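You operate a simulated robot arm through the tools that you are given. There is no shell and no other tool. Be economical: measure what you need, move in short steps, check, and stop when the job is done.

You run a simulated robot arm. Do the job below in one go: nothing can be reset, and whatever is moved stays where it is left.

JOB
Fold both hand towels in three on the ironing board.
Fine: one outer third over the middle, then the other on top; they stay on the board.

Only the result counts: the job must be done as asked and must still hold three seconds after the hand-in. Knocking over, shifting, dropping, spilling or breaking anything else fails it. Flat cloth is picked up by pressing the open fingertips on it (5 to 10 N) and closing them slowly along it; thin cloth reads only 2 to 8 mm in the jaws.

ROBOT AND FRAMES
A 6-joint arm with a two-finger parallel gripper, fixed in place. Base frame: the origin is at the foot of the arm, x ahead of it, y to its left, z up; the work surface is at about z = 0.86. Units: m, rad, N and s.
With the tool pointing down near the work surface it reaches from about 0.32 to 0.7 m from the base axis. Its first joint turns from -2.897 to 2.897 rad. Payload 4.1 kg.
The TCP is the grasp point between the finger pads, 0.023 m short of the fingertips. In the tool frame z runs along the fingers and y along their closing line. The gripper opens to 0.094 m. The fingers are 0.038 m wide and 0.01 m thick; the gripper's body (0.054 by 0.096 m) begins 0.039 m behind the TCP.
Orientation is that of the tool frame in the base frame, as [roll, pitch, yaw] about the fixed x, y, z axes, in that order (R = Rz(yaw) Ry(pitch) Rx(roll)). With the fingers straight down and closing along the base's y, the tool's x points along the base's -x, its y along +y and its z along -z.

CONTROLS
- The arm moves only by the tool move_arm. Its argument "increments" is a list of rows, each an object of numbers (a shift or turn left out is 0, a gripper value left out holds the last): "x", "y", "z": the shift along the base's x, y, z in m; "rx", "ry", "rz": the turn, a rotation vector about the base's x, y, z in rad; "claw": the opening, from 0 (shut) to 1 (fully open). In form: [{"x": .., "y": .., "z": .., "rx": .., "ry": .., "rz": .., "claw": ..}, ...]. A call has 1 to 20 rows; each row is the pose to reach, as a shift and turn from the pose commanded when the call began. Each row takes 0.2 s and may step no farther than 0.05 m and 0.15 rad from the row before; otherwise, or with a gripper value out of range, the whole call is refused. A pose out of reach is approached as far as the arm can. The call stops where the force on the tool passes 90 N (or 10 N more than at its start, if that is more) or the arm is blocked; 0.2 s more then pass. The fingers move at their own pace (about 0.045 m/s each) and stop on an object; they squeeze with about 34 N. The grip force told is the motor's: it shows also when the fingers shut on nothing. Time passes only in rows, and 0.2 s behind the last, so rows that repeat a pose let the fingers close. It gives the time, the measured TCP pose, the force on the tool (base axes), the opening and the grip force at its end, in the units of the frame above (readings bear some noise), with the torque about the TCP (base axes, N m) and any sound that the robot's microphone picked up, and new pictures: "pictures" is both (left out), scene, wrist or none.
- Cameras (640 x 400 px; columns grow to the right, rows downward): "scene" is fixed at [0.224, 0.5097, 1.4065]; the picture's right is [-0.92, -0.40, 0.00], its down [-0.25, 0.58, -0.77] and it looks along [0.31, -0.71, -0.64] (base axes); focal length 282 px, centre (320, 200). "wrist" rides on the gripper at [0.086, 0.016, -0.075] in the tool frame; the picture's right is [-0.18, 0.98, 0.00], its down [-0.58, -0.11, -0.81] and it looks along [-0.79, -0.15, 0.59] (tool axes); focal length 243 px, centre (320, 200). There is no depth. A picture from a camera that has moved, and an enlarged one, comes with that camera's place and axes in the base frame and with its lens. The place of the scene camera against the robot may be out by one fixed shift of up to 0.012 m in any direction.
- slide_trunk(by): slides the trunk up (or, below 0, down) by that many m; the arm rides with it, the base frame stays. It gives what a move gives, with no picture.
- zoom(camera, box): a new picture of the part [left, top, right, bottom] of that camera's present view, enlarged. No time passes.
- job_done(): hands the job in; it is judged then, once.

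Go step by step. Nothing tells you positions but the pictures and the camera data: compare them with the known pose of the tool, close in by small moves and look again before you grip or let go. The budget is 120 turns and 200 pictures, counting those below and the enlarged ones. Unless the task says otherwise, let go and move clear before handing in, and close with one line.

The tools are called after "Call:" by a JSON object that holds its "fn" and its "kwargs". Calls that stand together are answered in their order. move_arm: Moves the arm, as the interface text tells. Its arguments: {"type":"object","properties":{"increments":{"type":"array","items":{"type":"object","properties":{"x":{"type":"number"},"y":{"type":"number"},"z":{"type":"number"},"rx":{"type":"number"},"ry":{"type":"number"},"rz":{"type":"number"},"claw":{"type":"number"}}}},"pictures":{"type":"string","enum":["both","scene","wrist","none"]}},"required":["increments"]} The other tools are called the same way: slide_trunk (by) slides the trunk up or down; zoom (camera, box) takes an enlarged picture of a part of a camera's view; job_done () hands the job in.

At the start:

```text
time: 0.0
tool_pos: [0.4266, 0.05, 1.1636]
orientation: [3.14, 0.0, -3.141]
wrist_force: [0.0, -0.1, 0.3]
ft_torque: [0.01, -0.01, -0.01]
gripper_width: 0.0938
gripper_force: 0.1
trunk travel left (down, up): [-0.475, 0.115]
```

scene: 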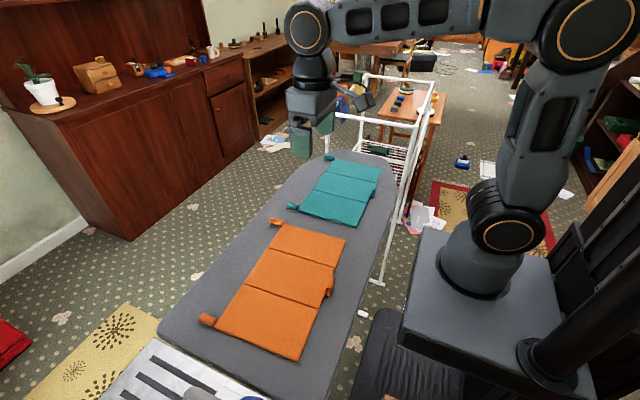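
wrist: 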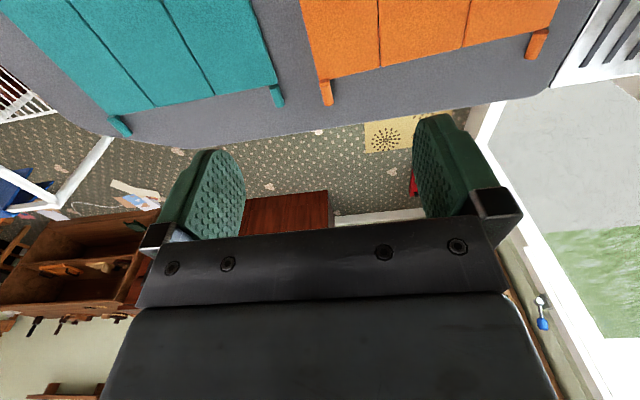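

I see two towels on the ironing board, each with crease lines and little tabs at the outer corners. I'll zoom in on both before measuring.

Call:
{"fn": "zoom", "kwargs": {"camera": "scene", "box": [190, 200, 360, 370]}}

Call:
{"fn": "zoom", "kwargs": {"camera": "scene", "box": [270, 140, 400, 240]}}

Call:
{"fn": "zoom", "kwargs": {"camera": "wrist", "box": [0, 0, 640, 150]}}

```text
2.35 times, centred on (275, 285) of scene
camera zoom: at [0.224, 0.5097, 1.4065], right [-0.92, -0.4, 0.0], down [-0.25, 0.58, -0.77], along [0.31, -0.71, -0.64], focal length 664 px, centre (426, 0)
```

zoom: 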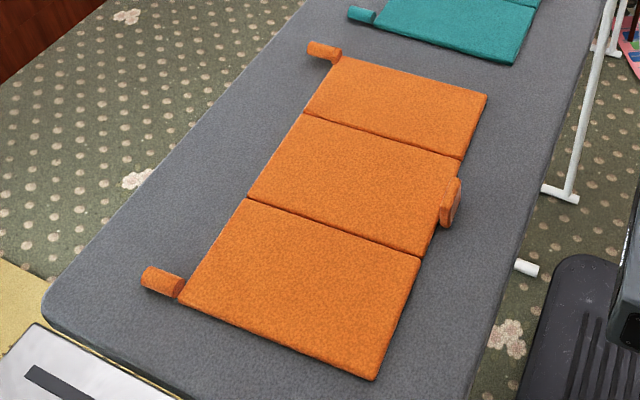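

```text
4.00 times, centred on (335, 190) of scene
camera zoom: at [0.224, 0.5097, 1.4065], right [-0.92, -0.4, 0.0], down [-0.25, 0.58, -0.77], along [0.31, -0.71, -0.64], focal length 1129 px, centre (260, 240)
```

zoom: 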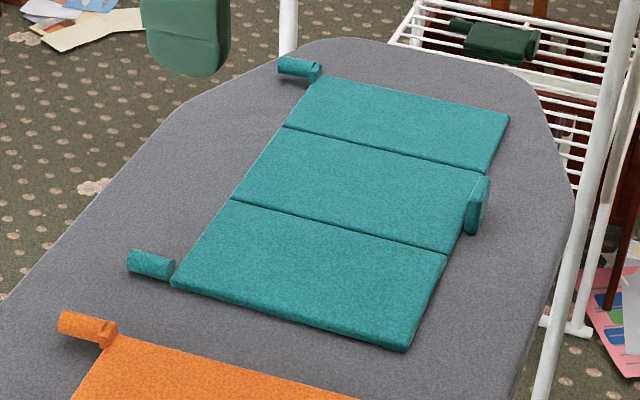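

```text
1.00 times, centred on (320, 75) of wrist (not enlarged: the box is as wide or as high as the picture)
camera zoom: at [0.3411, 0.0661, 1.2392], right [0.18, 0.98, 0.0], down [0.58, -0.11, 0.81], along [0.79, -0.15, -0.59], focal length 243 px, centre (320, 325)
```

zoom: 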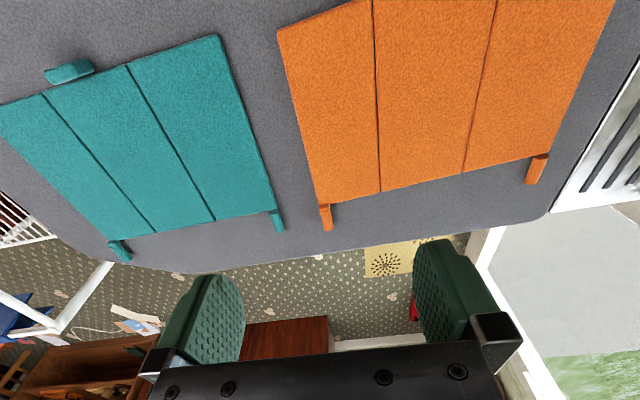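

Estimated layout on a surface near z 0.87. Orange spans y 0.03 to 0.34 with creases near 0.12 and 0.23. Teal spans y -0.04 to -0.35. Both run x 0.35 to 0.52, and the outer tabs sit near x 0.54. I'll move closer to the inner orange tab for a better look.

Call:
{"fn": "move_arm", "kwargs": {"increments": [{"x": 0.02, "z": -0.04}, {"x": 0.04, "z": -0.08}, {"x": 0.055, "y": -0.01, "z": -0.12}, {"x": 0.055, "y": -0.01, "z": -0.15}, {"x": 0.055, "y": -0.01, "z": -0.15}]}}

```text
time: 1.2
tool_pos: [0.4811, 0.0376, 1.0125]
orientation: [3.14, -0.001, 3.141]
wrist_force: [-0.5, -0.6, 0.0]
ft_torque: [0.01, 0.0, 0.0]
gripper_width: 0.0938
gripper_force: 0.1
trunk travel left (down, up): [-0.475, 0.115]
camera wrist: at [0.3953, 0.0563, 1.0885], right [0.18, 0.98, 0.0], down [0.58, -0.11, 0.81], along [0.79, -0.15, -0.59], focal length 243 px, centre (320, 200)
```

scene: 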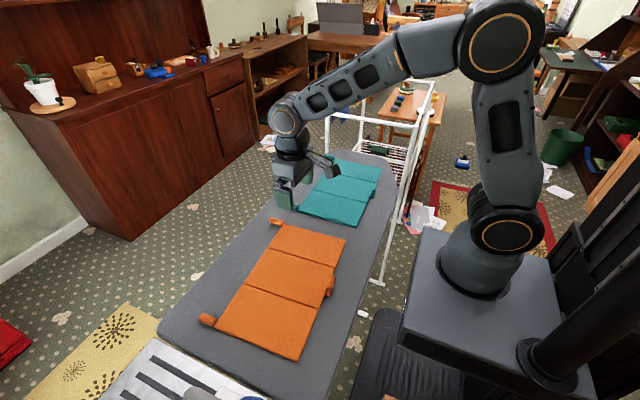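
wrist: 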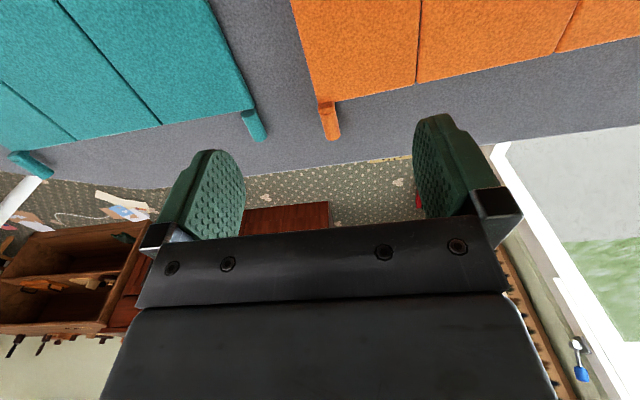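

The inner orange tab runs from about x 0.53 to 0.57 at y≈0.037. It is roughly 14 mm thick and near z 0.87. I'll hover above it, slightly tilted, with the jaws part-closed.

Call:
{"fn": "move_arm", "kwargs": {"increments": [{"x": 0.03, "y": -0.003, "z": -0.02, "rx": 0.1, "claw": 0.4}, {"x": 0.06, "y": -0.006, "z": -0.05, "rx": 0.2, "claw": 0.4}, {"x": 0.072, "y": -0.006, "z": -0.085, "rx": 0.2, "claw": 0.4}, {"x": 0.072, "y": -0.006, "z": -0.085, "rx": 0.2, "claw": 0.4}]}}

Call:
{"fn": "zoom", "kwargs": {"camera": "scene", "box": [230, 150, 360, 250]}}

```text
time: 2.2
tool_pos: [0.5552, 0.0325, 0.9278]
orientation: [2.94, 0.001, 3.142]
wrist_force: [-0.4, -0.1, 0.3]
ft_torque: [0.0, 0.04, 0.02]
gripper_width: 0.038
gripper_force: 0.0
trunk travel left (down, up): [-0.475, 0.115]
camera wrist: at [0.47, 0.0348, 1.005], right [0.18, 0.96, 0.2], down [0.58, -0.27, 0.77], along [0.79, -0.03, -0.61], focal length 243 px, centre (320, 200)
```

scene: 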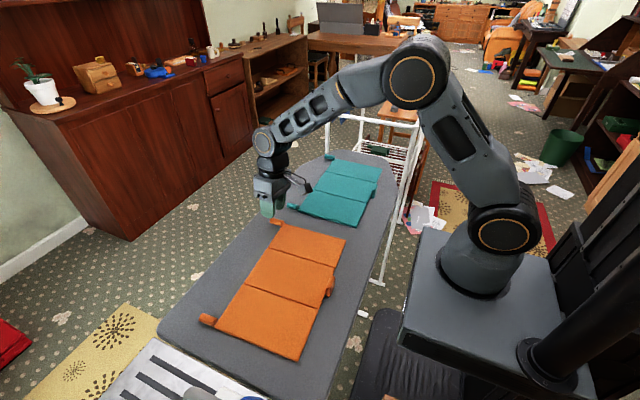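
wrist: 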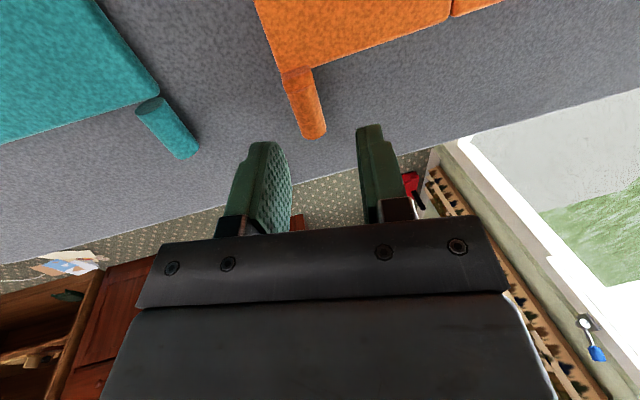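

```text
4.00 times, centred on (295, 200) of scene
camera zoom: at [0.224, 0.5097, 1.4065], right [-0.92, -0.4, 0.0], down [-0.25, 0.58, -0.77], along [0.31, -0.71, -0.64], focal length 1129 px, centre (420, 200)
```

zoom: 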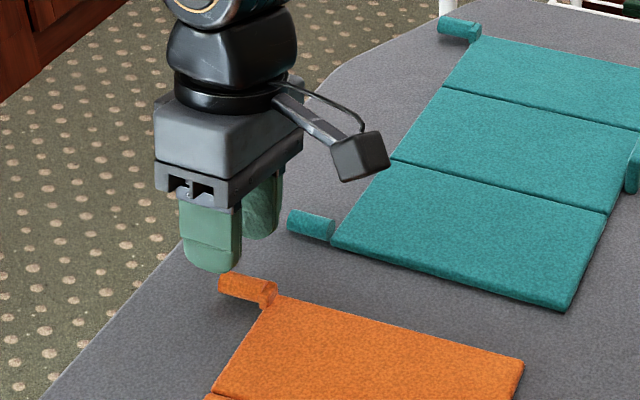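

The tab is centred at about (0.552, 0.038). I'll descend around it while watching the force.

Call:
{"fn": "move_arm", "kwargs": {"increments": [{"y": 0.001, "z": -0.015}, {"y": 0.002, "z": -0.028}, {"y": 0.002, "z": -0.034}, {"y": 0.002, "z": -0.038}, {"y": 0.002, "z": -0.038}], "pictures": "wrist"}}

Call:
{"fn": "zoom", "kwargs": {"camera": "scene", "box": [230, 170, 320, 240]}}

```text
time: 3.4
tool_pos: [0.5566, 0.0343, 0.892]
orientation: [2.939, -0.001, -3.14]
wrist_force: [-0.6, 0.8, 0.5]
ft_torque: [0.01, -0.02, -0.02]
gripper_width: 0.0378
gripper_force: 0.1
trunk travel left (down, up): [-0.475, 0.115]
camera wrist: at [0.47, 0.0368, 0.968], right [0.18, 0.96, 0.2], down [0.58, -0.27, 0.77], along [0.79, -0.03, -0.61], focal length 243 px, centre (320, 200)
```

wrist: 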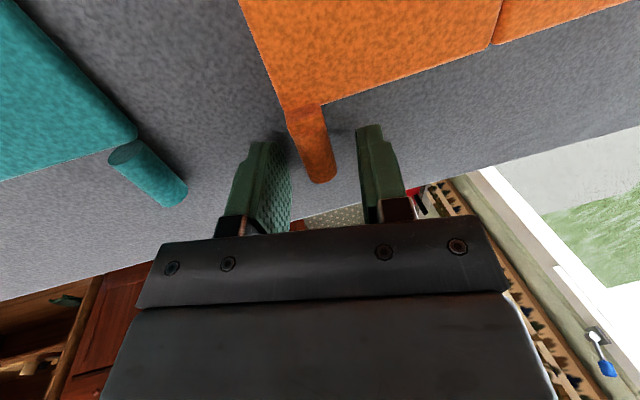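

```text
5.71 times, centred on (275, 205) of scene
camera zoom: at [0.224, 0.5097, 1.4065], right [-0.92, -0.4, 0.0], down [-0.25, 0.58, -0.77], along [0.31, -0.71, -0.64], focal length 1613 px, centre (577, 171)
```

zoom: 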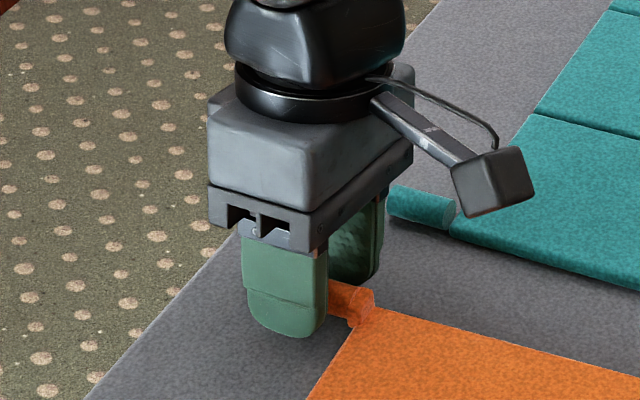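

The tab is between the fingers. I'll go down slightly more and close.

Call:
{"fn": "move_arm", "kwargs": {"increments": [{"z": -0.003}, {"z": -0.005}, {"z": -0.005, "claw": 0.25}, {"z": -0.005, "claw": 0.15}, {"z": -0.005, "claw": 0.05}, {"z": -0.005, "claw": 0.0}, {"z": -0.005, "claw": 0.0}, {"z": -0.005, "claw": 0.0}], "pictures": "wrist"}}

```text
time: 5.2
tool_pos: [0.5545, 0.0345, 0.8851]
orientation: [2.941, 0.001, 3.141]
wrist_force: [-2.8, -3.8, 6.6]
ft_torque: [-0.12, -0.04, 0.27]
gripper_width: 0.0152
gripper_force: 33.9
trunk travel left (down, up): [-0.475, 0.115]
camera wrist: at [0.4685, 0.0359, 0.9636], right [0.18, 0.96, 0.2], down [0.58, -0.27, 0.77], along [0.79, -0.03, -0.61], focal length 243 px, centre (320, 200)
```

wrist: 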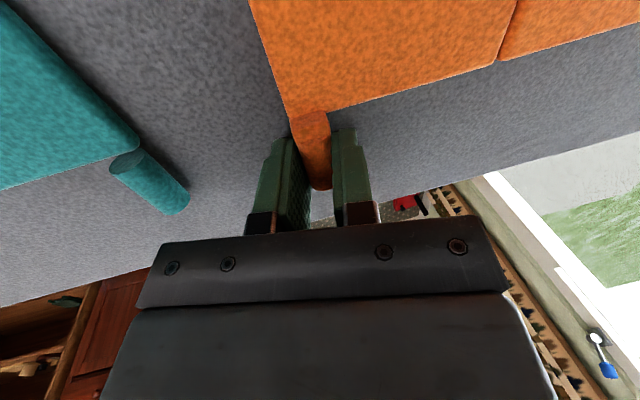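

It is gripped at 15 mm. I'll lift the first third along an arc about its crease (y≈0.12).

Call:
{"fn": "move_arm", "kwargs": {"increments": [{"y": 0.002, "z": 0.006, "rx": -0.075}, {"y": 0.0038, "z": 0.0126, "rx": -0.15}, {"y": 0.0065, "z": 0.0186, "rx": -0.225}, {"y": 0.0095, "z": 0.0246, "rx": -0.3}, {"y": 0.013, "z": 0.03, "rx": -0.375}, {"y": 0.0168, "z": 0.0355, "rx": -0.45}]}}

Call:
{"fn": "zoom", "kwargs": {"camera": "scene", "box": [190, 170, 370, 360]}}

```text
time: 6.6
tool_pos: [0.5559, 0.053, 0.9226]
orientation: [-2.89, 0.001, -3.141]
wrist_force: [0.0, -0.3, 0.0]
ft_torque: [0.09, -0.21, 0.09]
gripper_width: 0.0153
gripper_force: 33.7
trunk travel left (down, up): [-0.475, 0.115]
camera wrist: at [0.469, 0.088, 0.9915], right [0.18, 0.95, -0.24], down [0.58, 0.09, 0.81], along [0.79, -0.29, -0.54], focal length 243 px, centre (320, 200)
```

scene: 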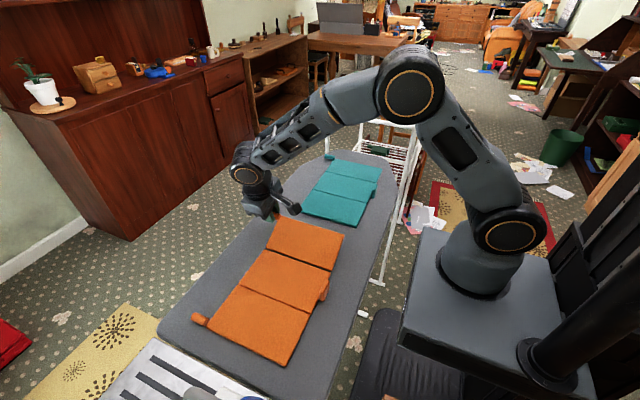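
wrist: 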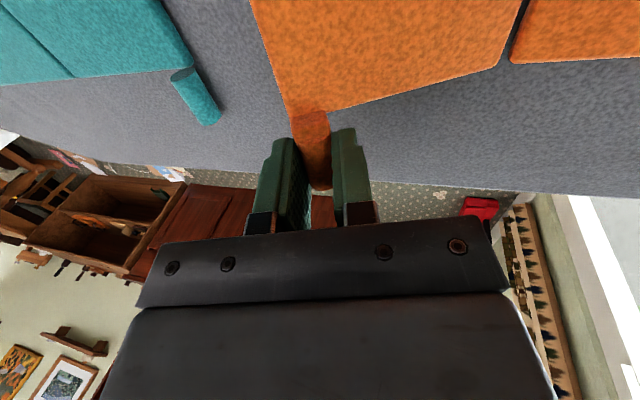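

```text
2.11 times, centred on (280, 265) of scene
camera zoom: at [0.224, 0.5097, 1.4065], right [-0.92, -0.4, 0.0], down [-0.25, 0.58, -0.77], along [0.31, -0.71, -0.64], focal length 594 px, centre (404, 63)
```

zoom: 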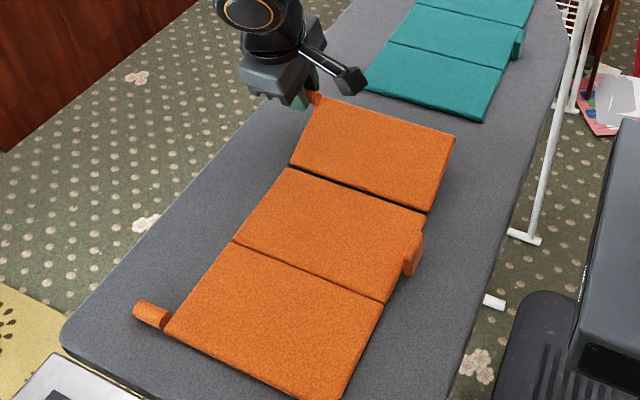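

The fold is lifting, though the towel slid about 1 cm on the board. The force is near zero, so I'll continue the arc with the hinge now near y≈0.128.

Call:
{"fn": "move_arm", "kwargs": {"increments": [{"y": 0.0046, "z": 0.0054, "rx": -0.075}, {"y": 0.0093, "z": 0.0106, "rx": -0.15}, {"y": 0.0146, "z": 0.0153, "rx": -0.225}, {"y": 0.0201, "z": 0.0197, "rx": -0.3}, {"y": 0.026, "z": 0.0235, "rx": -0.375}, {"y": 0.0321, "z": 0.027, "rx": -0.45}, {"y": 0.0385, "z": 0.0299, "rx": -0.525}, {"y": 0.0451, "z": 0.0324, "rx": -0.6}]}}

Call:
{"fn": "zoom", "kwargs": {"camera": "scene", "box": [190, 170, 370, 360]}}

```text
time: 8.4
tool_pos: [0.5534, 0.0932, 0.9545]
orientation: [-2.29, 0.003, 3.14]
wrist_force: [0.7, -7.3, 14.8]
ft_torque: [-0.14, 0.12, 0.18]
gripper_width: 0.0154
gripper_force: 34.1
trunk travel left (down, up): [-0.475, 0.115]
camera wrist: at [0.4678, 0.1619, 0.9925], right [0.19, 0.65, -0.74], down [0.58, 0.53, 0.62], along [0.79, -0.54, -0.28], focal length 243 px, centre (320, 200)
```

scene: 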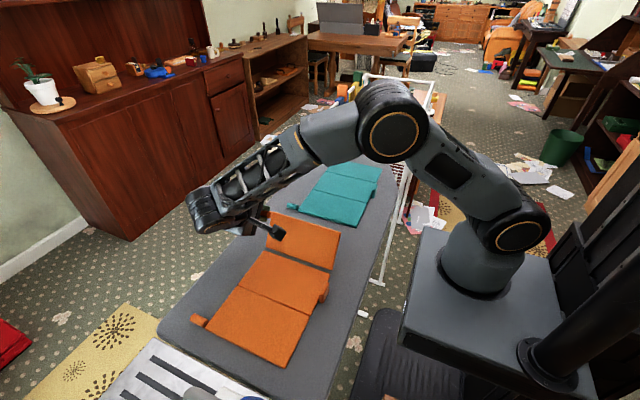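
wrist: 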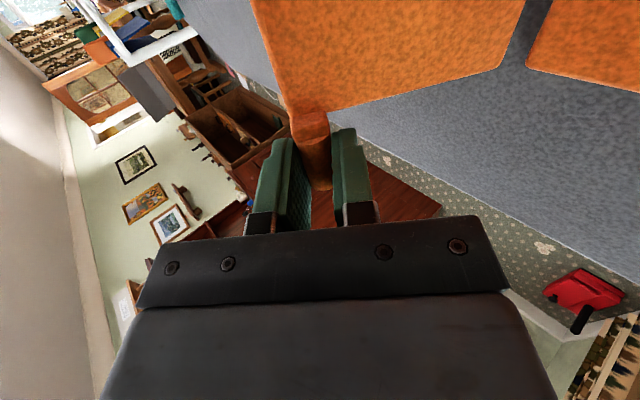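

```text
2.11 times, centred on (280, 265) of scene
camera zoom: at [0.224, 0.5097, 1.4065], right [-0.92, -0.4, 0.0], down [-0.25, 0.58, -0.77], along [0.31, -0.71, -0.64], focal length 594 px, centre (404, 63)
```

zoom: 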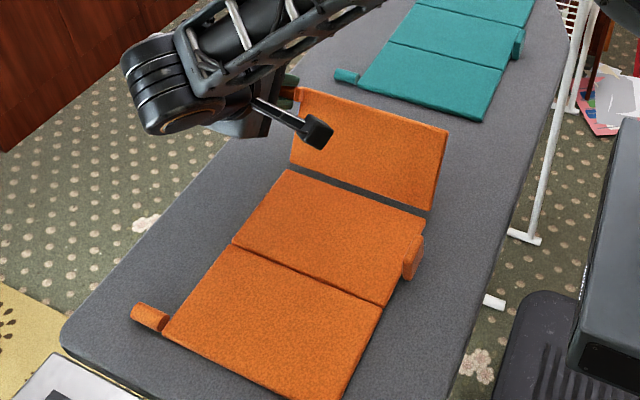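

The panel is about 60° up. The tool is pressing slightly into the hinge (about 15 N), so I'll ease outward a few mm and continue the arc.

Call:
{"fn": "move_arm", "kwargs": {"increments": [{"y": 0.002, "z": 0.004, "rx": -0.04}, {"y": 0.006, "z": 0.006, "rx": -0.1}, {"y": 0.0116, "z": 0.007, "rx": -0.15}, {"y": 0.0185, "z": 0.008, "rx": -0.225}, {"y": 0.0257, "z": 0.0088, "rx": -0.3}, {"y": 0.0327, "z": 0.0089, "rx": -0.375}, {"y": 0.0398, "z": 0.0086, "rx": -0.45}]}}

Call:
{"fn": "zoom", "kwargs": {"camera": "scene", "box": [190, 170, 370, 360]}}

```text
time: 10.0
tool_pos: [0.5539, 0.1362, 0.9635]
orientation: [-1.84, 0.003, 3.139]
wrist_force: [0.6, -0.1, 3.4]
ft_torque: [0.0, 0.01, -0.17]
gripper_width: 0.0152
gripper_force: 33.5
trunk travel left (down, up): [-0.475, 0.115]
camera wrist: at [0.4682, 0.2136, 0.9679], right [0.19, 0.26, -0.95], down [0.58, 0.75, 0.32], along [0.79, -0.61, -0.01], focal length 243 px, centre (320, 200)
```

scene: 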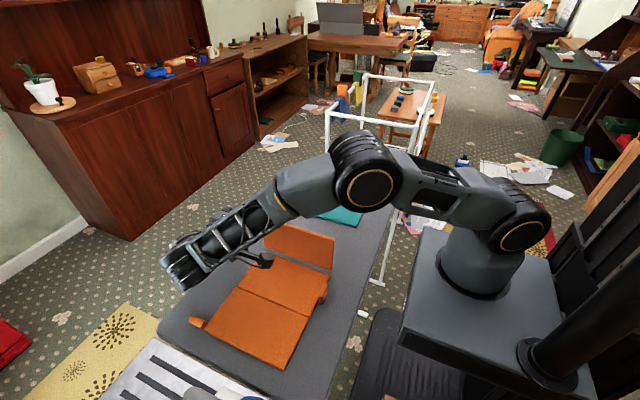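
wrist: 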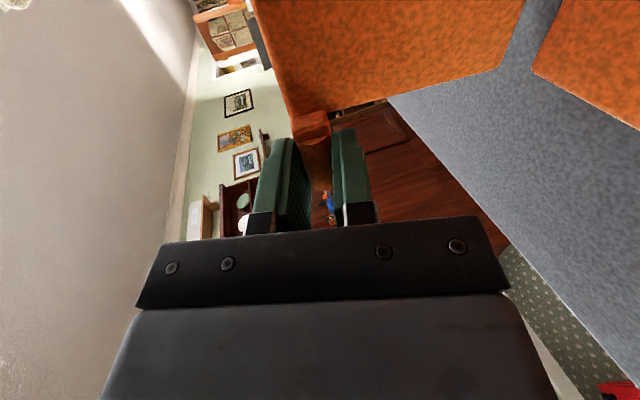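

```text
2.11 times, centred on (280, 265) of scene
camera zoom: at [0.224, 0.5097, 1.4065], right [-0.92, -0.4, 0.0], down [-0.25, 0.58, -0.77], along [0.31, -0.71, -0.64], focal length 594 px, centre (404, 63)
```

zoom: 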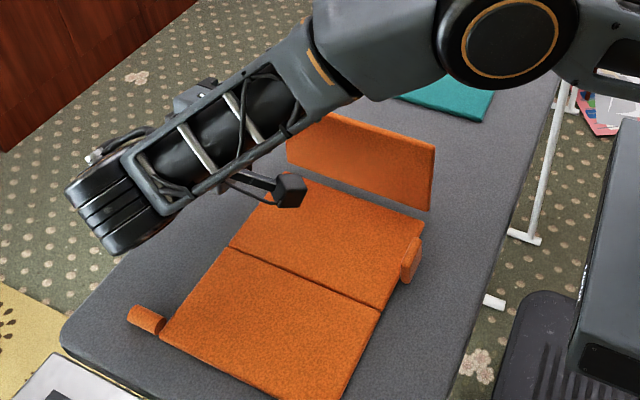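

The panel is nearly vertical and the force is small. I'll carry it past vertical to about 105°.

Call:
{"fn": "move_arm", "kwargs": {"increments": [{"y": 0.0072, "z": -0.001, "rx": -0.075}, {"y": 0.0145, "z": -0.0026, "rx": -0.15}, {"y": 0.0215, "z": -0.0047, "rx": -0.225}, {"y": 0.0284, "z": -0.0073, "rx": -0.3}]}}

Call:
{"fn": "zoom", "kwargs": {"camera": "scene", "box": [190, 170, 370, 360]}}

```text
time: 11.0
tool_pos: [0.5513, 0.1413, 0.96]
orientation: [-1.549, 0.019, -3.125]
wrist_force: [36.5, -3.6, 69.0]
ft_torque: [-0.76, 1.3, 0.29]
gripper_width: 0.0165
gripper_force: 34.2
out of reach, approached as far as the arm can: row 4
trunk travel left (down, up): [-0.475, 0.115]
camera wrist: at [0.4649, 0.2147, 0.9406], right [0.2, -0.02, -0.98], down [0.57, 0.82, 0.1], along [0.8, -0.58, 0.18], focal length 243 px, centre (320, 200)
```

scene: 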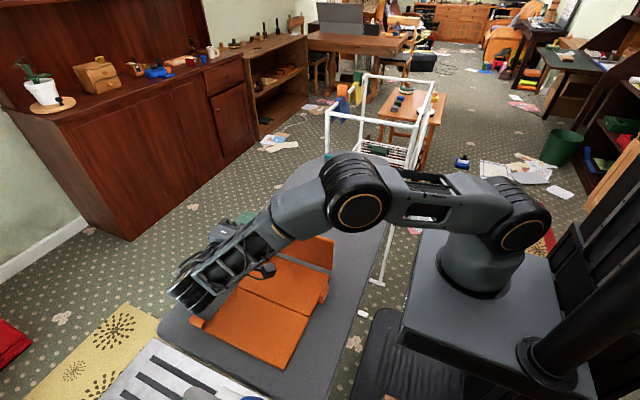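
wrist: 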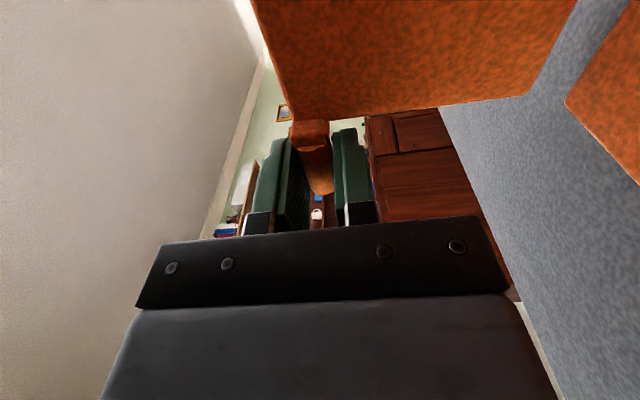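

```text
2.11 times, centred on (280, 265) of scene
camera zoom: at [0.224, 0.5097, 1.4065], right [-0.92, -0.4, 0.0], down [-0.25, 0.58, -0.77], along [0.31, -0.71, -0.64], focal length 594 px, centre (404, 63)
```

zoom: 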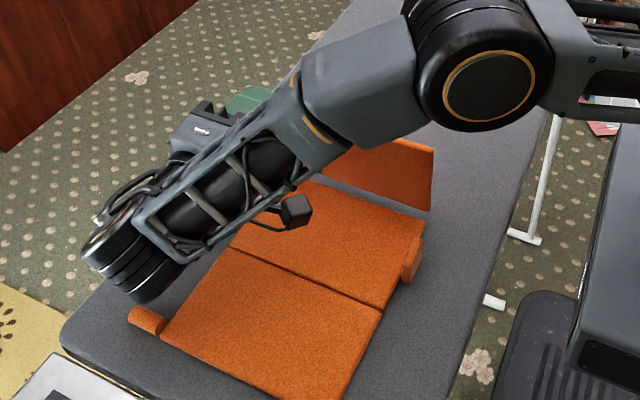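

The wrist is touching something at this tilt (69 N upward), so I'll back off straight away toward the previous pose.

Call:
{"fn": "move_arm", "kwargs": {"increments": [{"z": 0.003, "rx": 0.08}, {"y": -0.004, "z": 0.005, "rx": 0.16}, {"y": -0.008, "z": 0.006, "rx": 0.22}], "pictures": "wrist"}}

Call:
{"fn": "zoom", "kwargs": {"camera": "scene", "box": [190, 170, 370, 360]}}

```text
time: 11.8
tool_pos: [0.551, 0.133, 0.9609]
orientation: [-1.762, 0.012, -3.138]
wrist_force: [24.5, -7.5, 50.5]
ft_torque: [-0.63, 0.82, 0.7]
gripper_width: 0.0157
gripper_force: 34.0
trunk travel left (down, up): [-0.475, 0.115]
camera wrist: at [0.4637, 0.21, 0.9588], right [0.2, 0.19, -0.96], down [0.57, 0.77, 0.27], along [0.79, -0.61, 0.05], focal length 243 px, centre (320, 200)
```

wrist: 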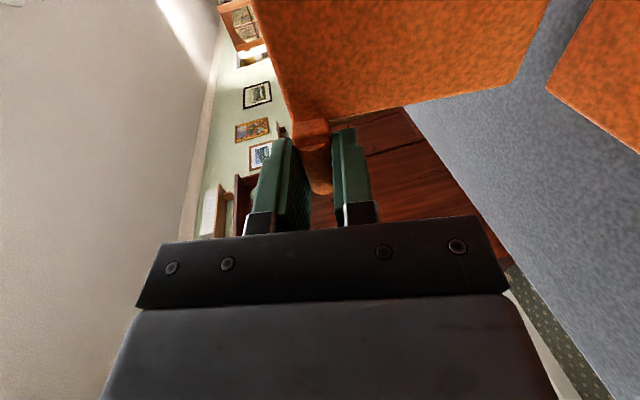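

```text
2.11 times, centred on (280, 265) of scene
camera zoom: at [0.224, 0.5097, 1.4065], right [-0.92, -0.4, 0.0], down [-0.25, 0.58, -0.77], along [0.31, -0.71, -0.64], focal length 594 px, centre (404, 63)
```

zoom: 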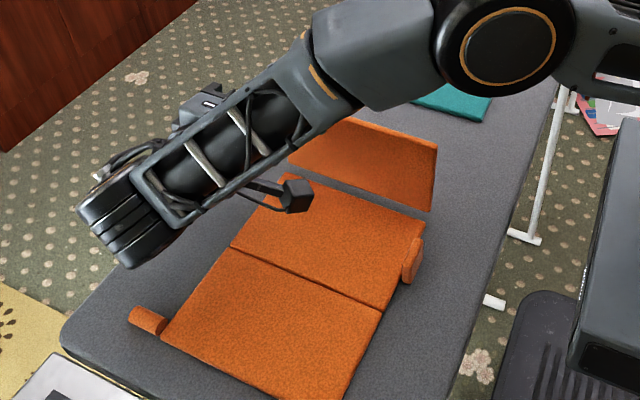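

The load is still compression through the panel. I'll lift out a few mm to relieve it.

Call:
{"fn": "move_arm", "kwargs": {"increments": [{"z": 0.003, "x": 0.002}, {"z": 0.005, "x": 0.003}, {"z": 0.005, "x": 0.003}], "pictures": "none"}}

```text
time: 12.6
tool_pos: [0.5493, 0.1337, 0.9605]
orientation: [-1.761, 0.0, 3.141]
wrist_force: [-0.9, -4.8, 23.5]
ft_torque: [-0.31, 0.39, 0.11]
gripper_width: 0.0154
gripper_force: 34.1
trunk travel left (down, up): [-0.475, 0.115]
```

Call:
{"fn": "move_arm", "kwargs": {"increments": [{"z": 0.003, "rx": 0.05}, {"z": 0.004, "rx": 0.1, "y": -0.001}, {"z": 0.004, "rx": 0.1, "y": -0.001}], "pictures": "none"}}

```text
time: 13.4
tool_pos: [0.5516, 0.133, 0.9641]
orientation: [-1.864, -0.002, 3.141]
wrist_force: [-0.6, 1.1, -1.6]
ft_torque: [-0.01, -0.13, 0.12]
gripper_width: 0.0156
gripper_force: 34.2
trunk travel left (down, up): [-0.475, 0.115]
```

Force is back to zero. I'll translate the tab past vertical (+y) while easing the tool tilt back, letting the round tab slip in the pads.

Call:
{"fn": "move_arm", "kwargs": {"increments": [{"y": 0.007, "z": 0.0, "rx": 0.05}, {"y": 0.014, "z": 0.0, "rx": 0.1}, {"y": 0.021, "z": -0.001, "rx": 0.15}], "pictures": "none"}}

Call:
{"fn": "zoom", "kwargs": {"camera": "scene", "box": [190, 170, 370, 360]}}

```text
time: 14.2
tool_pos: [0.5532, 0.1541, 0.9647]
orientation: [-2.014, 0.0, 3.141]
wrist_force: [0.9, -0.4, -1.4]
ft_torque: [-0.05, -0.17, 0.0]
gripper_width: 0.0153
gripper_force: 34.1
trunk travel left (down, up): [-0.475, 0.115]
```

```text
2.11 times, centred on (280, 265) of scene
camera zoom: at [0.224, 0.5097, 1.4065], right [-0.92, -0.4, 0.0], down [-0.25, 0.58, -0.77], along [0.31, -0.71, -0.64], focal length 594 px, centre (404, 63)
```

zoom: 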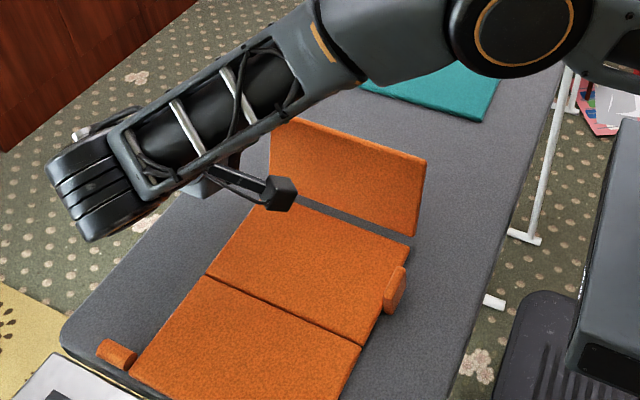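

The tab doesn't slip; the whole light towel slid +y instead, with the panel rigid to the tool. I'll use that: drag the towel back −y to where the arm can reach a steeper tilt.

Call:
{"fn": "move_arm", "kwargs": {"increments": [{"y": -0.01}, {"y": -0.02}, {"y": -0.03}, {"y": -0.04}, {"y": -0.05}, {"y": -0.06}, {"y": -0.07}], "pictures": "none"}}

Call:
{"fn": "zoom", "kwargs": {"camera": "scene", "box": [190, 170, 370, 360]}}

```text
time: 15.8
tool_pos: [0.5536, 0.084, 0.9636]
orientation: [-2.012, 0.003, -3.141]
wrist_force: [0.3, 0.6, -0.2]
ft_torque: [0.01, -0.12, -0.05]
gripper_width: 0.0152
gripper_force: 34.2
trunk travel left (down, up): [-0.475, 0.115]
```

```text
2.11 times, centred on (280, 265) of scene
camera zoom: at [0.224, 0.5097, 1.4065], right [-0.92, -0.4, 0.0], down [-0.25, 0.58, -0.77], along [0.31, -0.71, -0.64], focal length 594 px, centre (404, 63)
```

zoom: 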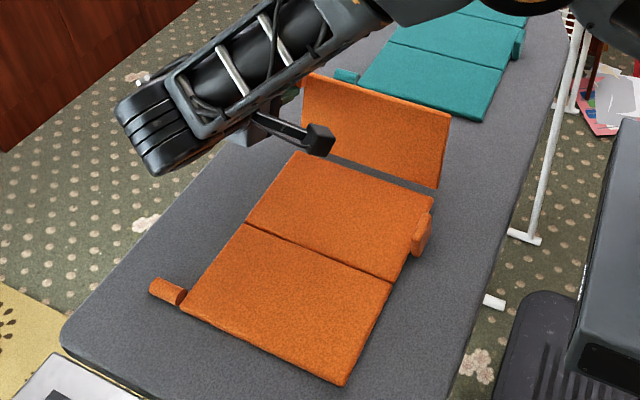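

The towel slid back freely. Now I'll rotate further about the hinge at the new spot.

Call:
{"fn": "move_arm", "kwargs": {"increments": [{"y": 0.0072, "z": 0.001, "rx": -0.075}, {"y": 0.0144, "z": 0.002, "rx": -0.15}, {"y": 0.0216, "z": 0.001, "rx": -0.225}, {"y": 0.0286, "z": 0.0, "rx": -0.3}, {"y": 0.0355, "z": -0.002, "rx": -0.375}]}}

Call:
{"fn": "zoom", "kwargs": {"camera": "scene", "box": [190, 170, 370, 360]}}

```text
time: 17.0
tool_pos: [0.5516, 0.1212, 0.9615]
orientation: [-1.636, 0.0, -3.141]
wrist_force: [0.0, 0.4, -1.5]
ft_torque: [0.04, -0.02, -0.15]
gripper_width: 0.0154
gripper_force: 33.5
trunk travel left (down, up): [-0.475, 0.115]
camera wrist: at [0.4653, 0.1975, 0.9518], right [0.18, 0.06, -0.98], down [0.58, 0.8, 0.16], along [0.79, -0.6, 0.11], focal length 243 px, centre (320, 200)
```

scene: 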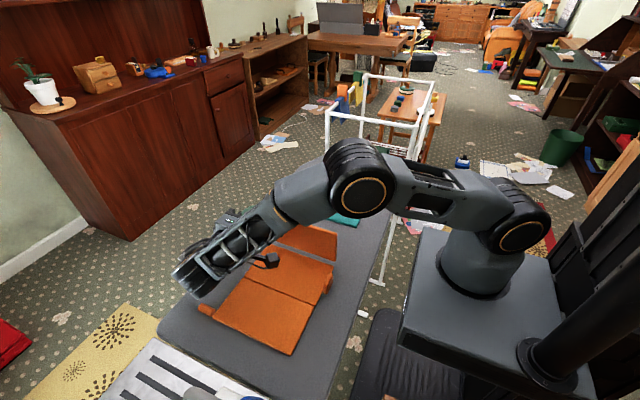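
wrist: 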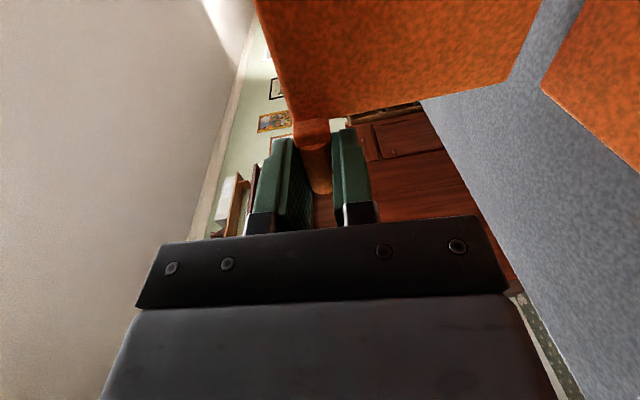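

```text
2.11 times, centred on (280, 265) of scene
camera zoom: at [0.224, 0.5097, 1.4065], right [-0.92, -0.4, 0.0], down [-0.25, 0.58, -0.77], along [0.31, -0.71, -0.64], focal length 594 px, centre (404, 63)
```

zoom: 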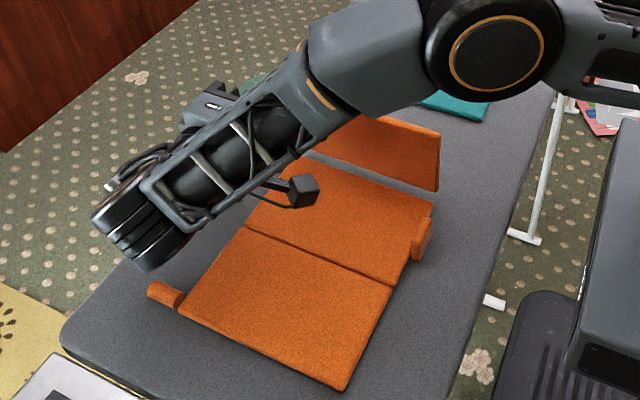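

That went cleanly with almost no force; the panel is at about 97°. A bit more rotation.

Call:
{"fn": "move_arm", "kwargs": {"increments": [{"y": 0.0068, "z": -0.0015, "rx": -0.075}, {"y": 0.0136, "z": -0.004, "rx": -0.15}], "pictures": "none"}}

Call:
{"fn": "zoom", "kwargs": {"camera": "scene", "box": [190, 170, 370, 360]}}

```text
time: 17.6
tool_pos: [0.5487, 0.1185, 0.9584]
orientation: [-1.494, 0.003, -3.131]
wrist_force: [11.7, 2.7, 23.9]
ft_torque: [-0.17, 0.59, 0.09]
gripper_width: 0.0154
gripper_force: 33.7
out of reach, approached as far as the arm can: row 2
trunk travel left (down, up): [-0.475, 0.115]
```

```text
2.11 times, centred on (280, 265) of scene
camera zoom: at [0.224, 0.5097, 1.4065], right [-0.92, -0.4, 0.0], down [-0.25, 0.58, -0.77], along [0.31, -0.71, -0.64], focal length 594 px, centre (404, 63)
```

zoom: 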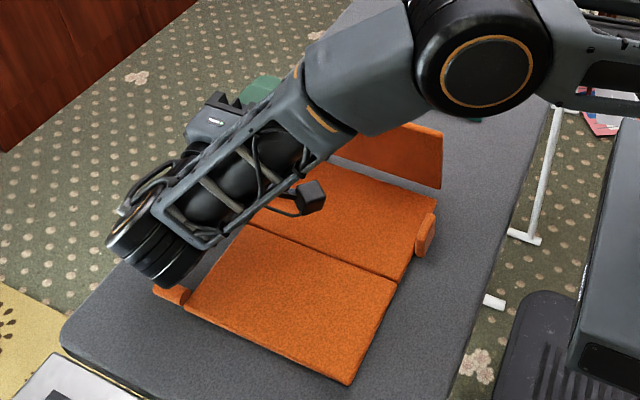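

The arm is at its tilt limit with the panel at about 105°. I'll open and slip off the tab end in +x so it can fall over.

Call:
{"fn": "move_arm", "kwargs": {"increments": [{"claw": 0.4}, {"claw": 0.4}, {"claw": 0.4, "x": 0.01}, {"x": 0.03, "rx": 0.05, "claw": 0.4}, {"x": 0.055, "rx": 0.1, "claw": 0.4}, {"x": 0.07, "rx": 0.12, "claw": 0.4}, {"x": 0.07, "rx": 0.12, "claw": 0.4}]}}

Call:
{"fn": "zoom", "kwargs": {"camera": "scene", "box": [190, 170, 370, 360]}}

```text
time: 19.2
tool_pos: [0.6196, 0.1183, 0.9564]
orientation: [-1.607, 0.0, 3.141]
wrist_force: [-0.1, 1.0, -0.5]
ft_torque: [0.01, 0.02, 0.01]
gripper_width: 0.0376
gripper_force: 0.1
out of reach, approached as far as the arm can: row 3
trunk travel left (down, up): [-0.475, 0.115]
camera wrist: at [0.5326, 0.1946, 0.9438], right [0.18, 0.04, -0.98], down [0.58, 0.8, 0.14], along [0.79, -0.6, 0.13], focal length 243 px, centre (320, 200)
```

scene: 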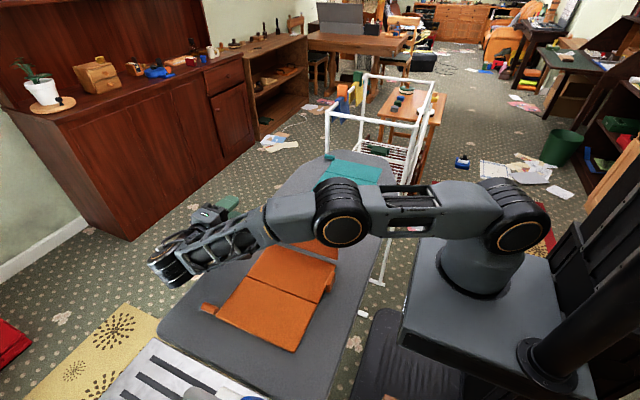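
wrist: 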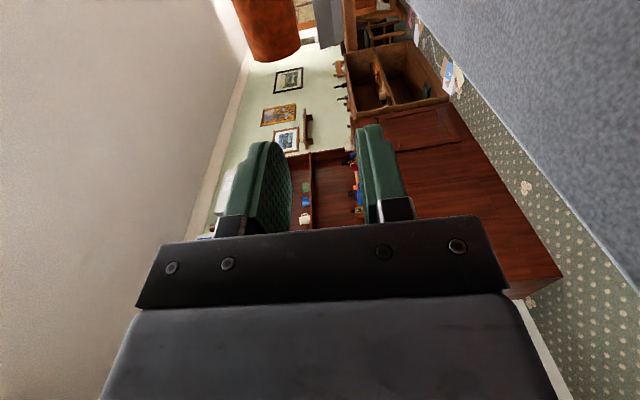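

```text
2.11 times, centred on (280, 265) of scene
camera zoom: at [0.224, 0.5097, 1.4065], right [-0.92, -0.4, 0.0], down [-0.25, 0.58, -0.77], along [0.31, -0.71, -0.64], focal length 594 px, centre (404, 63)
```

zoom: 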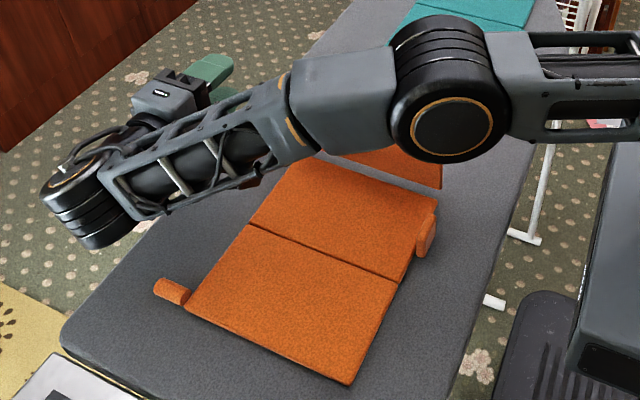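

Useful finding: the panel stays standing by itself, so the hinge has friction. I can regrip the tab with the tool upright and finish the turn. First I'll move up and straighten.

Call:
{"fn": "move_arm", "kwargs": {"increments": [{"z": 0.01, "rx": 0.13}, {"z": 0.025, "rx": 0.27}, {"z": 0.04, "rx": 0.41}, {"z": 0.06, "rx": 0.55}, {"z": 0.08, "rx": 0.69}, {"z": 0.1, "rx": 0.83}, {"z": 0.12, "rx": 0.97}, {"z": 0.13, "rx": 1.11}, {"z": 0.13, "rx": 1.25}, {"z": 0.13, "rx": 1.39}, {"z": 0.13, "rx": 1.53, "x": -0.02}, {"z": 0.13, "rx": 1.53, "x": -0.05, "claw": 0.5}, {"z": 0.13, "rx": 1.53, "x": -0.08, "y": -0.02, "claw": 0.5}, {"z": 0.13, "rx": 1.53, "x": -0.1, "y": -0.02, "claw": 0.5}, {"z": 0.13, "rx": 1.53, "x": -0.1, "y": -0.02, "claw": 0.5}]}}

Call:
{"fn": "zoom", "kwargs": {"camera": "scene", "box": [190, 170, 370, 360]}}

```text
time: 22.4
tool_pos: [0.5177, 0.1005, 1.0843]
orientation: [-3.136, 0.002, -3.14]
wrist_force: [-0.5, -0.4, 0.3]
ft_torque: [-0.03, -0.04, 0.0]
gripper_width: 0.047
gripper_force: 0.0
trunk travel left (down, up): [-0.475, 0.115]
camera wrist: at [0.4313, 0.1172, 1.1586], right [0.19, 0.98, 0.0], down [0.58, -0.11, 0.81], along [0.79, -0.15, -0.59], focal length 243 px, centre (320, 200)
```

scene: 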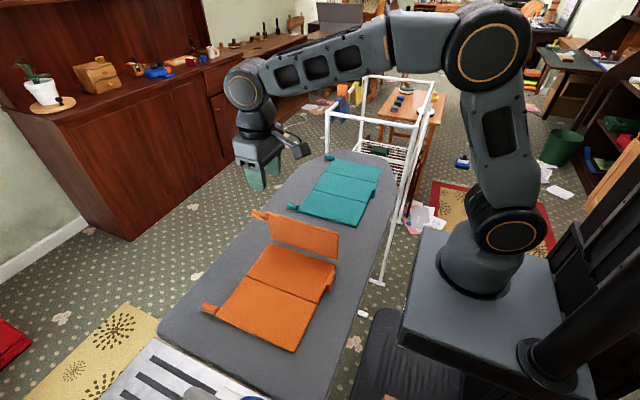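
wrist: 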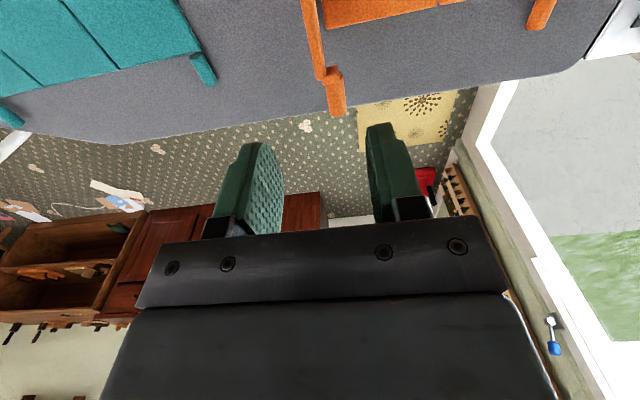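

```text
2.11 times, centred on (280, 265) of scene
camera zoom: at [0.224, 0.5097, 1.4065], right [-0.92, -0.4, 0.0], down [-0.25, 0.58, -0.77], along [0.31, -0.71, -0.64], focal length 594 px, centre (404, 63)
```

zoom: 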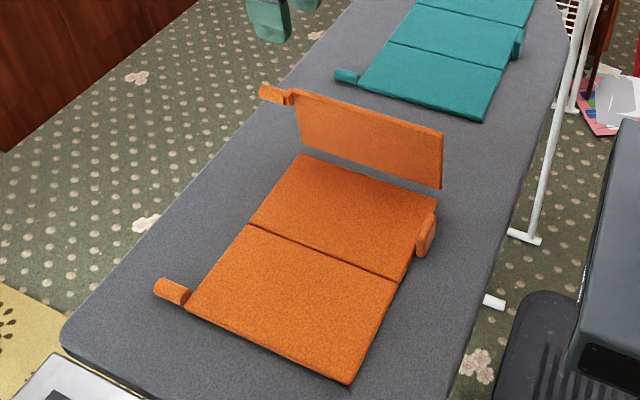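

The panel stands at about 105° with its tab near (0.549, 0.106, 0.957). I'll approach it from above with an opposite tilt of +0.5 rad.

Call:
{"fn": "move_arm", "kwargs": {"increments": [{"x": 0.01, "y": -0.01, "rx": 0.14}, {"x": 0.02, "y": -0.02, "z": -0.01, "rx": 0.28}, {"x": 0.03, "y": -0.029, "z": -0.03, "rx": 0.42}, {"x": 0.038, "y": -0.029, "z": -0.055, "rx": 0.5}, {"x": 0.038, "y": -0.029, "z": -0.065, "rx": 0.5}, {"x": 0.038, "y": -0.029, "z": -0.065, "rx": 0.5}]}}

Call:
{"fn": "zoom", "kwargs": {"camera": "scene", "box": [220, 150, 350, 250]}}

```text
time: 23.8
tool_pos: [0.5557, 0.0688, 1.0189]
orientation: [2.647, 0.0, 3.139]
wrist_force: [-0.1, -0.3, -0.5]
ft_torque: [0.01, 0.0, -0.04]
gripper_width: 0.047
gripper_force: 0.0
trunk travel left (down, up): [-0.475, 0.115]
camera wrist: at [0.4697, 0.0494, 1.0934], right [0.19, 0.86, 0.47], down [0.58, -0.48, 0.66], along [0.79, 0.15, -0.59], focal length 243 px, centre (320, 200)
```

scene: 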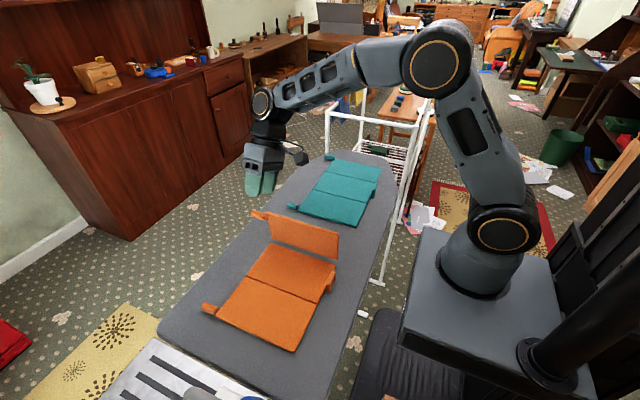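
wrist: 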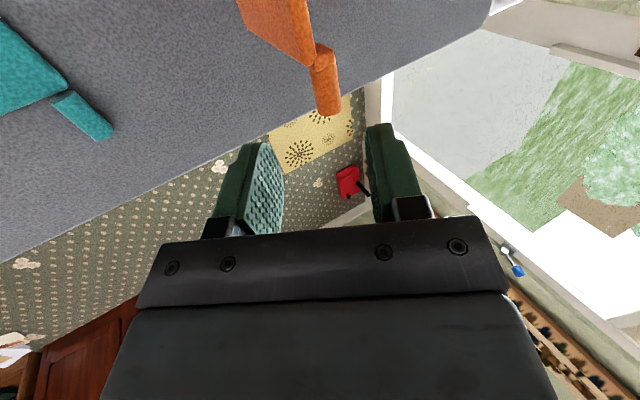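

```text
4.00 times, centred on (285, 200) of scene
camera zoom: at [0.224, 0.5097, 1.4065], right [-0.92, -0.4, 0.0], down [-0.25, 0.58, -0.77], along [0.31, -0.71, -0.64], focal length 1129 px, centre (460, 200)
```

zoom: 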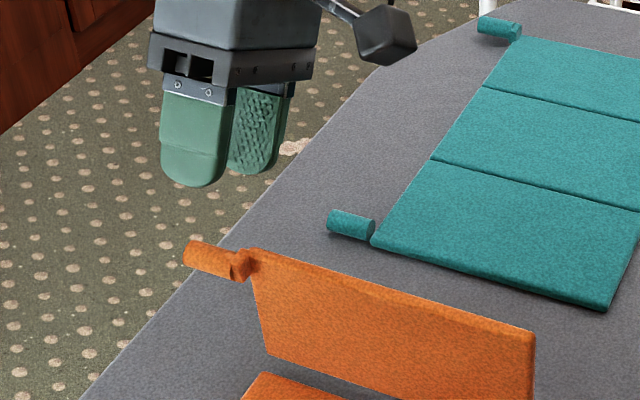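

The tab is triangulated at (0.55, 0.110, 0.950). I'll move in and close on it.

Call:
{"fn": "move_arm", "kwargs": {"increments": [{"y": 0.012, "z": -0.02}, {"y": 0.024, "z": -0.04}, {"y": 0.03, "z": -0.05}, {"y": 0.036, "z": -0.06}, {"y": 0.036, "z": -0.06}], "pictures": "wrist"}}

Call:
{"fn": "zoom", "kwargs": {"camera": "scene", "box": [220, 170, 320, 240]}}

```text
time: 25.0
tool_pos: [0.5581, 0.1042, 0.9596]
orientation: [2.646, 0.0, -3.141]
wrist_force: [-0.6, -0.1, -0.2]
ft_torque: [0.01, 0.01, 0.03]
gripper_width: 0.047
gripper_force: 0.0
trunk travel left (down, up): [-0.475, 0.115]
camera wrist: at [0.4709, 0.0855, 1.0338], right [0.18, 0.86, 0.47], down [0.58, -0.48, 0.66], along [0.79, 0.15, -0.59], focal length 243 px, centre (320, 200)
```

wrist: 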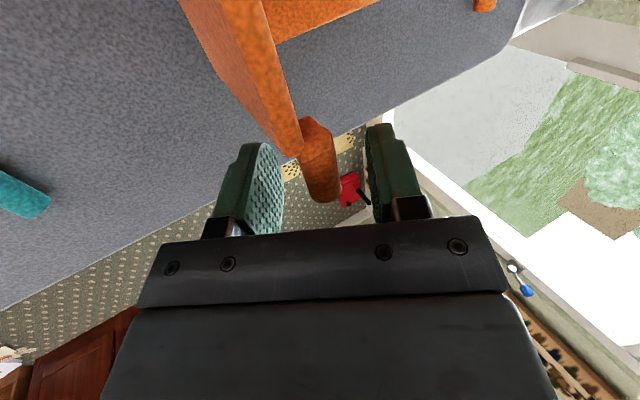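

```text
5.71 times, centred on (270, 205) of scene
camera zoom: at [0.224, 0.5097, 1.4065], right [-0.92, -0.4, 0.0], down [-0.25, 0.58, -0.77], along [0.31, -0.71, -0.64], focal length 1613 px, centre (606, 171)
```

zoom: 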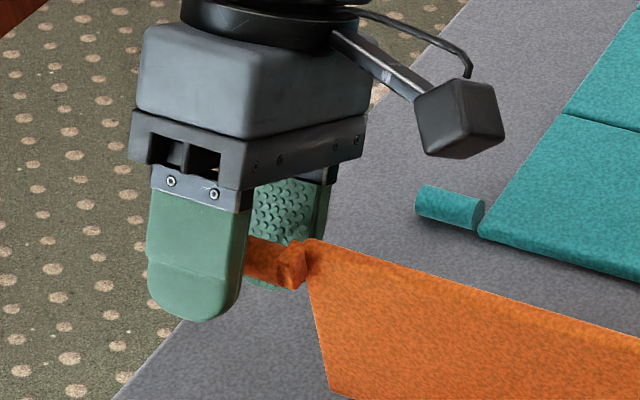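

The tab is well between the pads. Closing.

Call:
{"fn": "move_arm", "kwargs": {"increments": [{"claw": 0.35}, {"claw": 0.2}, {"claw": 0.1}, {"claw": 0.0}, {"claw": 0.0}], "pictures": "wrist"}}

```text
time: 26.2
tool_pos: [0.5572, 0.1054, 0.9602]
orientation: [2.646, -0.001, -3.14]
wrist_force: [1.2, 0.4, 3.2]
ft_torque: [-0.01, -0.02, 0.03]
gripper_width: 0.0153
gripper_force: 34.1
trunk travel left (down, up): [-0.475, 0.115]
camera wrist: at [0.4709, 0.0853, 1.0343], right [0.18, 0.86, 0.47], down [0.58, -0.48, 0.66], along [0.79, 0.15, -0.59], focal length 243 px, centre (320, 200)
```

wrist: 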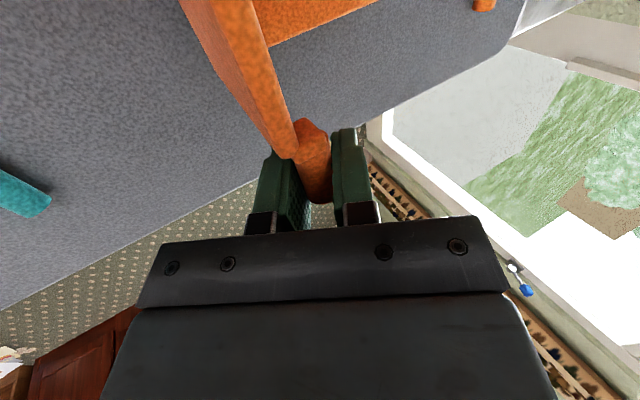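

Gripped at 15 mm. I'll now rotate the panel over about the hinge (y≈0.091).

Call:
{"fn": "move_arm", "kwargs": {"increments": [{"y": 0.0068, "z": -0.0015, "rx": -0.075}, {"y": 0.0136, "z": -0.0031, "rx": -0.15}, {"y": 0.0202, "z": -0.0055, "rx": -0.225}, {"y": 0.0266, "z": -0.0082, "rx": -0.3}, {"y": 0.0327, "z": -0.0116, "rx": -0.375}, {"y": 0.0386, "z": -0.0153, "rx": -0.45}], "pictures": "none"}}

Call:
{"fn": "zoom", "kwargs": {"camera": "scene", "box": [190, 170, 370, 360]}}

```text
time: 27.6
tool_pos: [0.5548, 0.143, 0.9418]
orientation: [3.1, -0.007, -3.141]
wrist_force: [0.9, 3.0, 6.7]
ft_torque: [-0.28, -0.01, -0.07]
gripper_width: 0.0154
gripper_force: 33.9
trunk travel left (down, up): [-0.475, 0.115]
```

```text
2.11 times, centred on (280, 265) of scene
camera zoom: at [0.224, 0.5097, 1.4065], right [-0.92, -0.4, 0.0], down [-0.25, 0.58, -0.77], along [0.31, -0.71, -0.64], focal length 594 px, centre (404, 63)
```

zoom: 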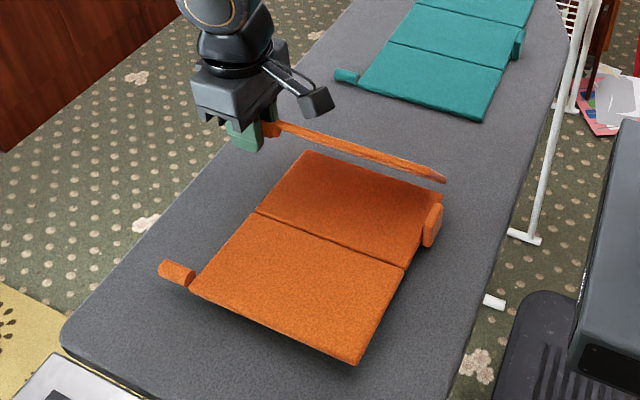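

Progressing; the panel is at about 130°. Continuing toward about 163°.

Call:
{"fn": "move_arm", "kwargs": {"increments": [{"y": 0.0055, "z": -0.0044, "rx": -0.075}, {"y": 0.0109, "z": -0.0087, "rx": -0.15}, {"y": 0.0156, "z": -0.0138, "rx": -0.225}, {"y": 0.0203, "z": -0.0189, "rx": -0.3}], "pictures": "none"}}

Call:
{"fn": "zoom", "kwargs": {"camera": "scene", "box": [190, 170, 370, 360]}}

```text
time: 28.6
tool_pos: [0.5578, 0.1644, 0.9259]
orientation: [-2.885, 0.001, 3.14]
wrist_force: [-0.4, 0.9, -0.9]
ft_torque: [0.13, -0.2, -0.03]
gripper_width: 0.0155
gripper_force: 34.8
trunk travel left (down, up): [-0.475, 0.115]
```

```text
2.11 times, centred on (280, 265) of scene
camera zoom: at [0.224, 0.5097, 1.4065], right [-0.92, -0.4, 0.0], down [-0.25, 0.58, -0.77], along [0.31, -0.71, -0.64], focal length 594 px, centre (404, 63)
```

zoom: 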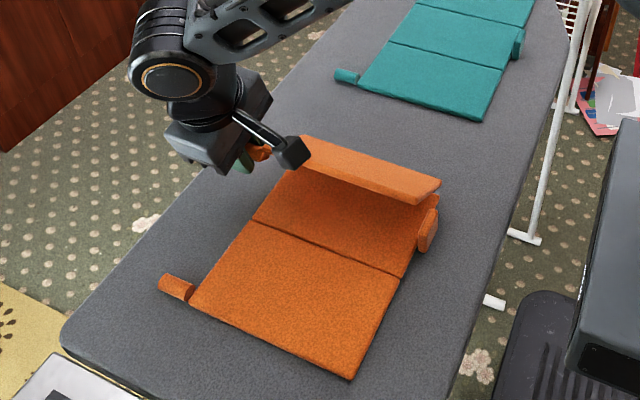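

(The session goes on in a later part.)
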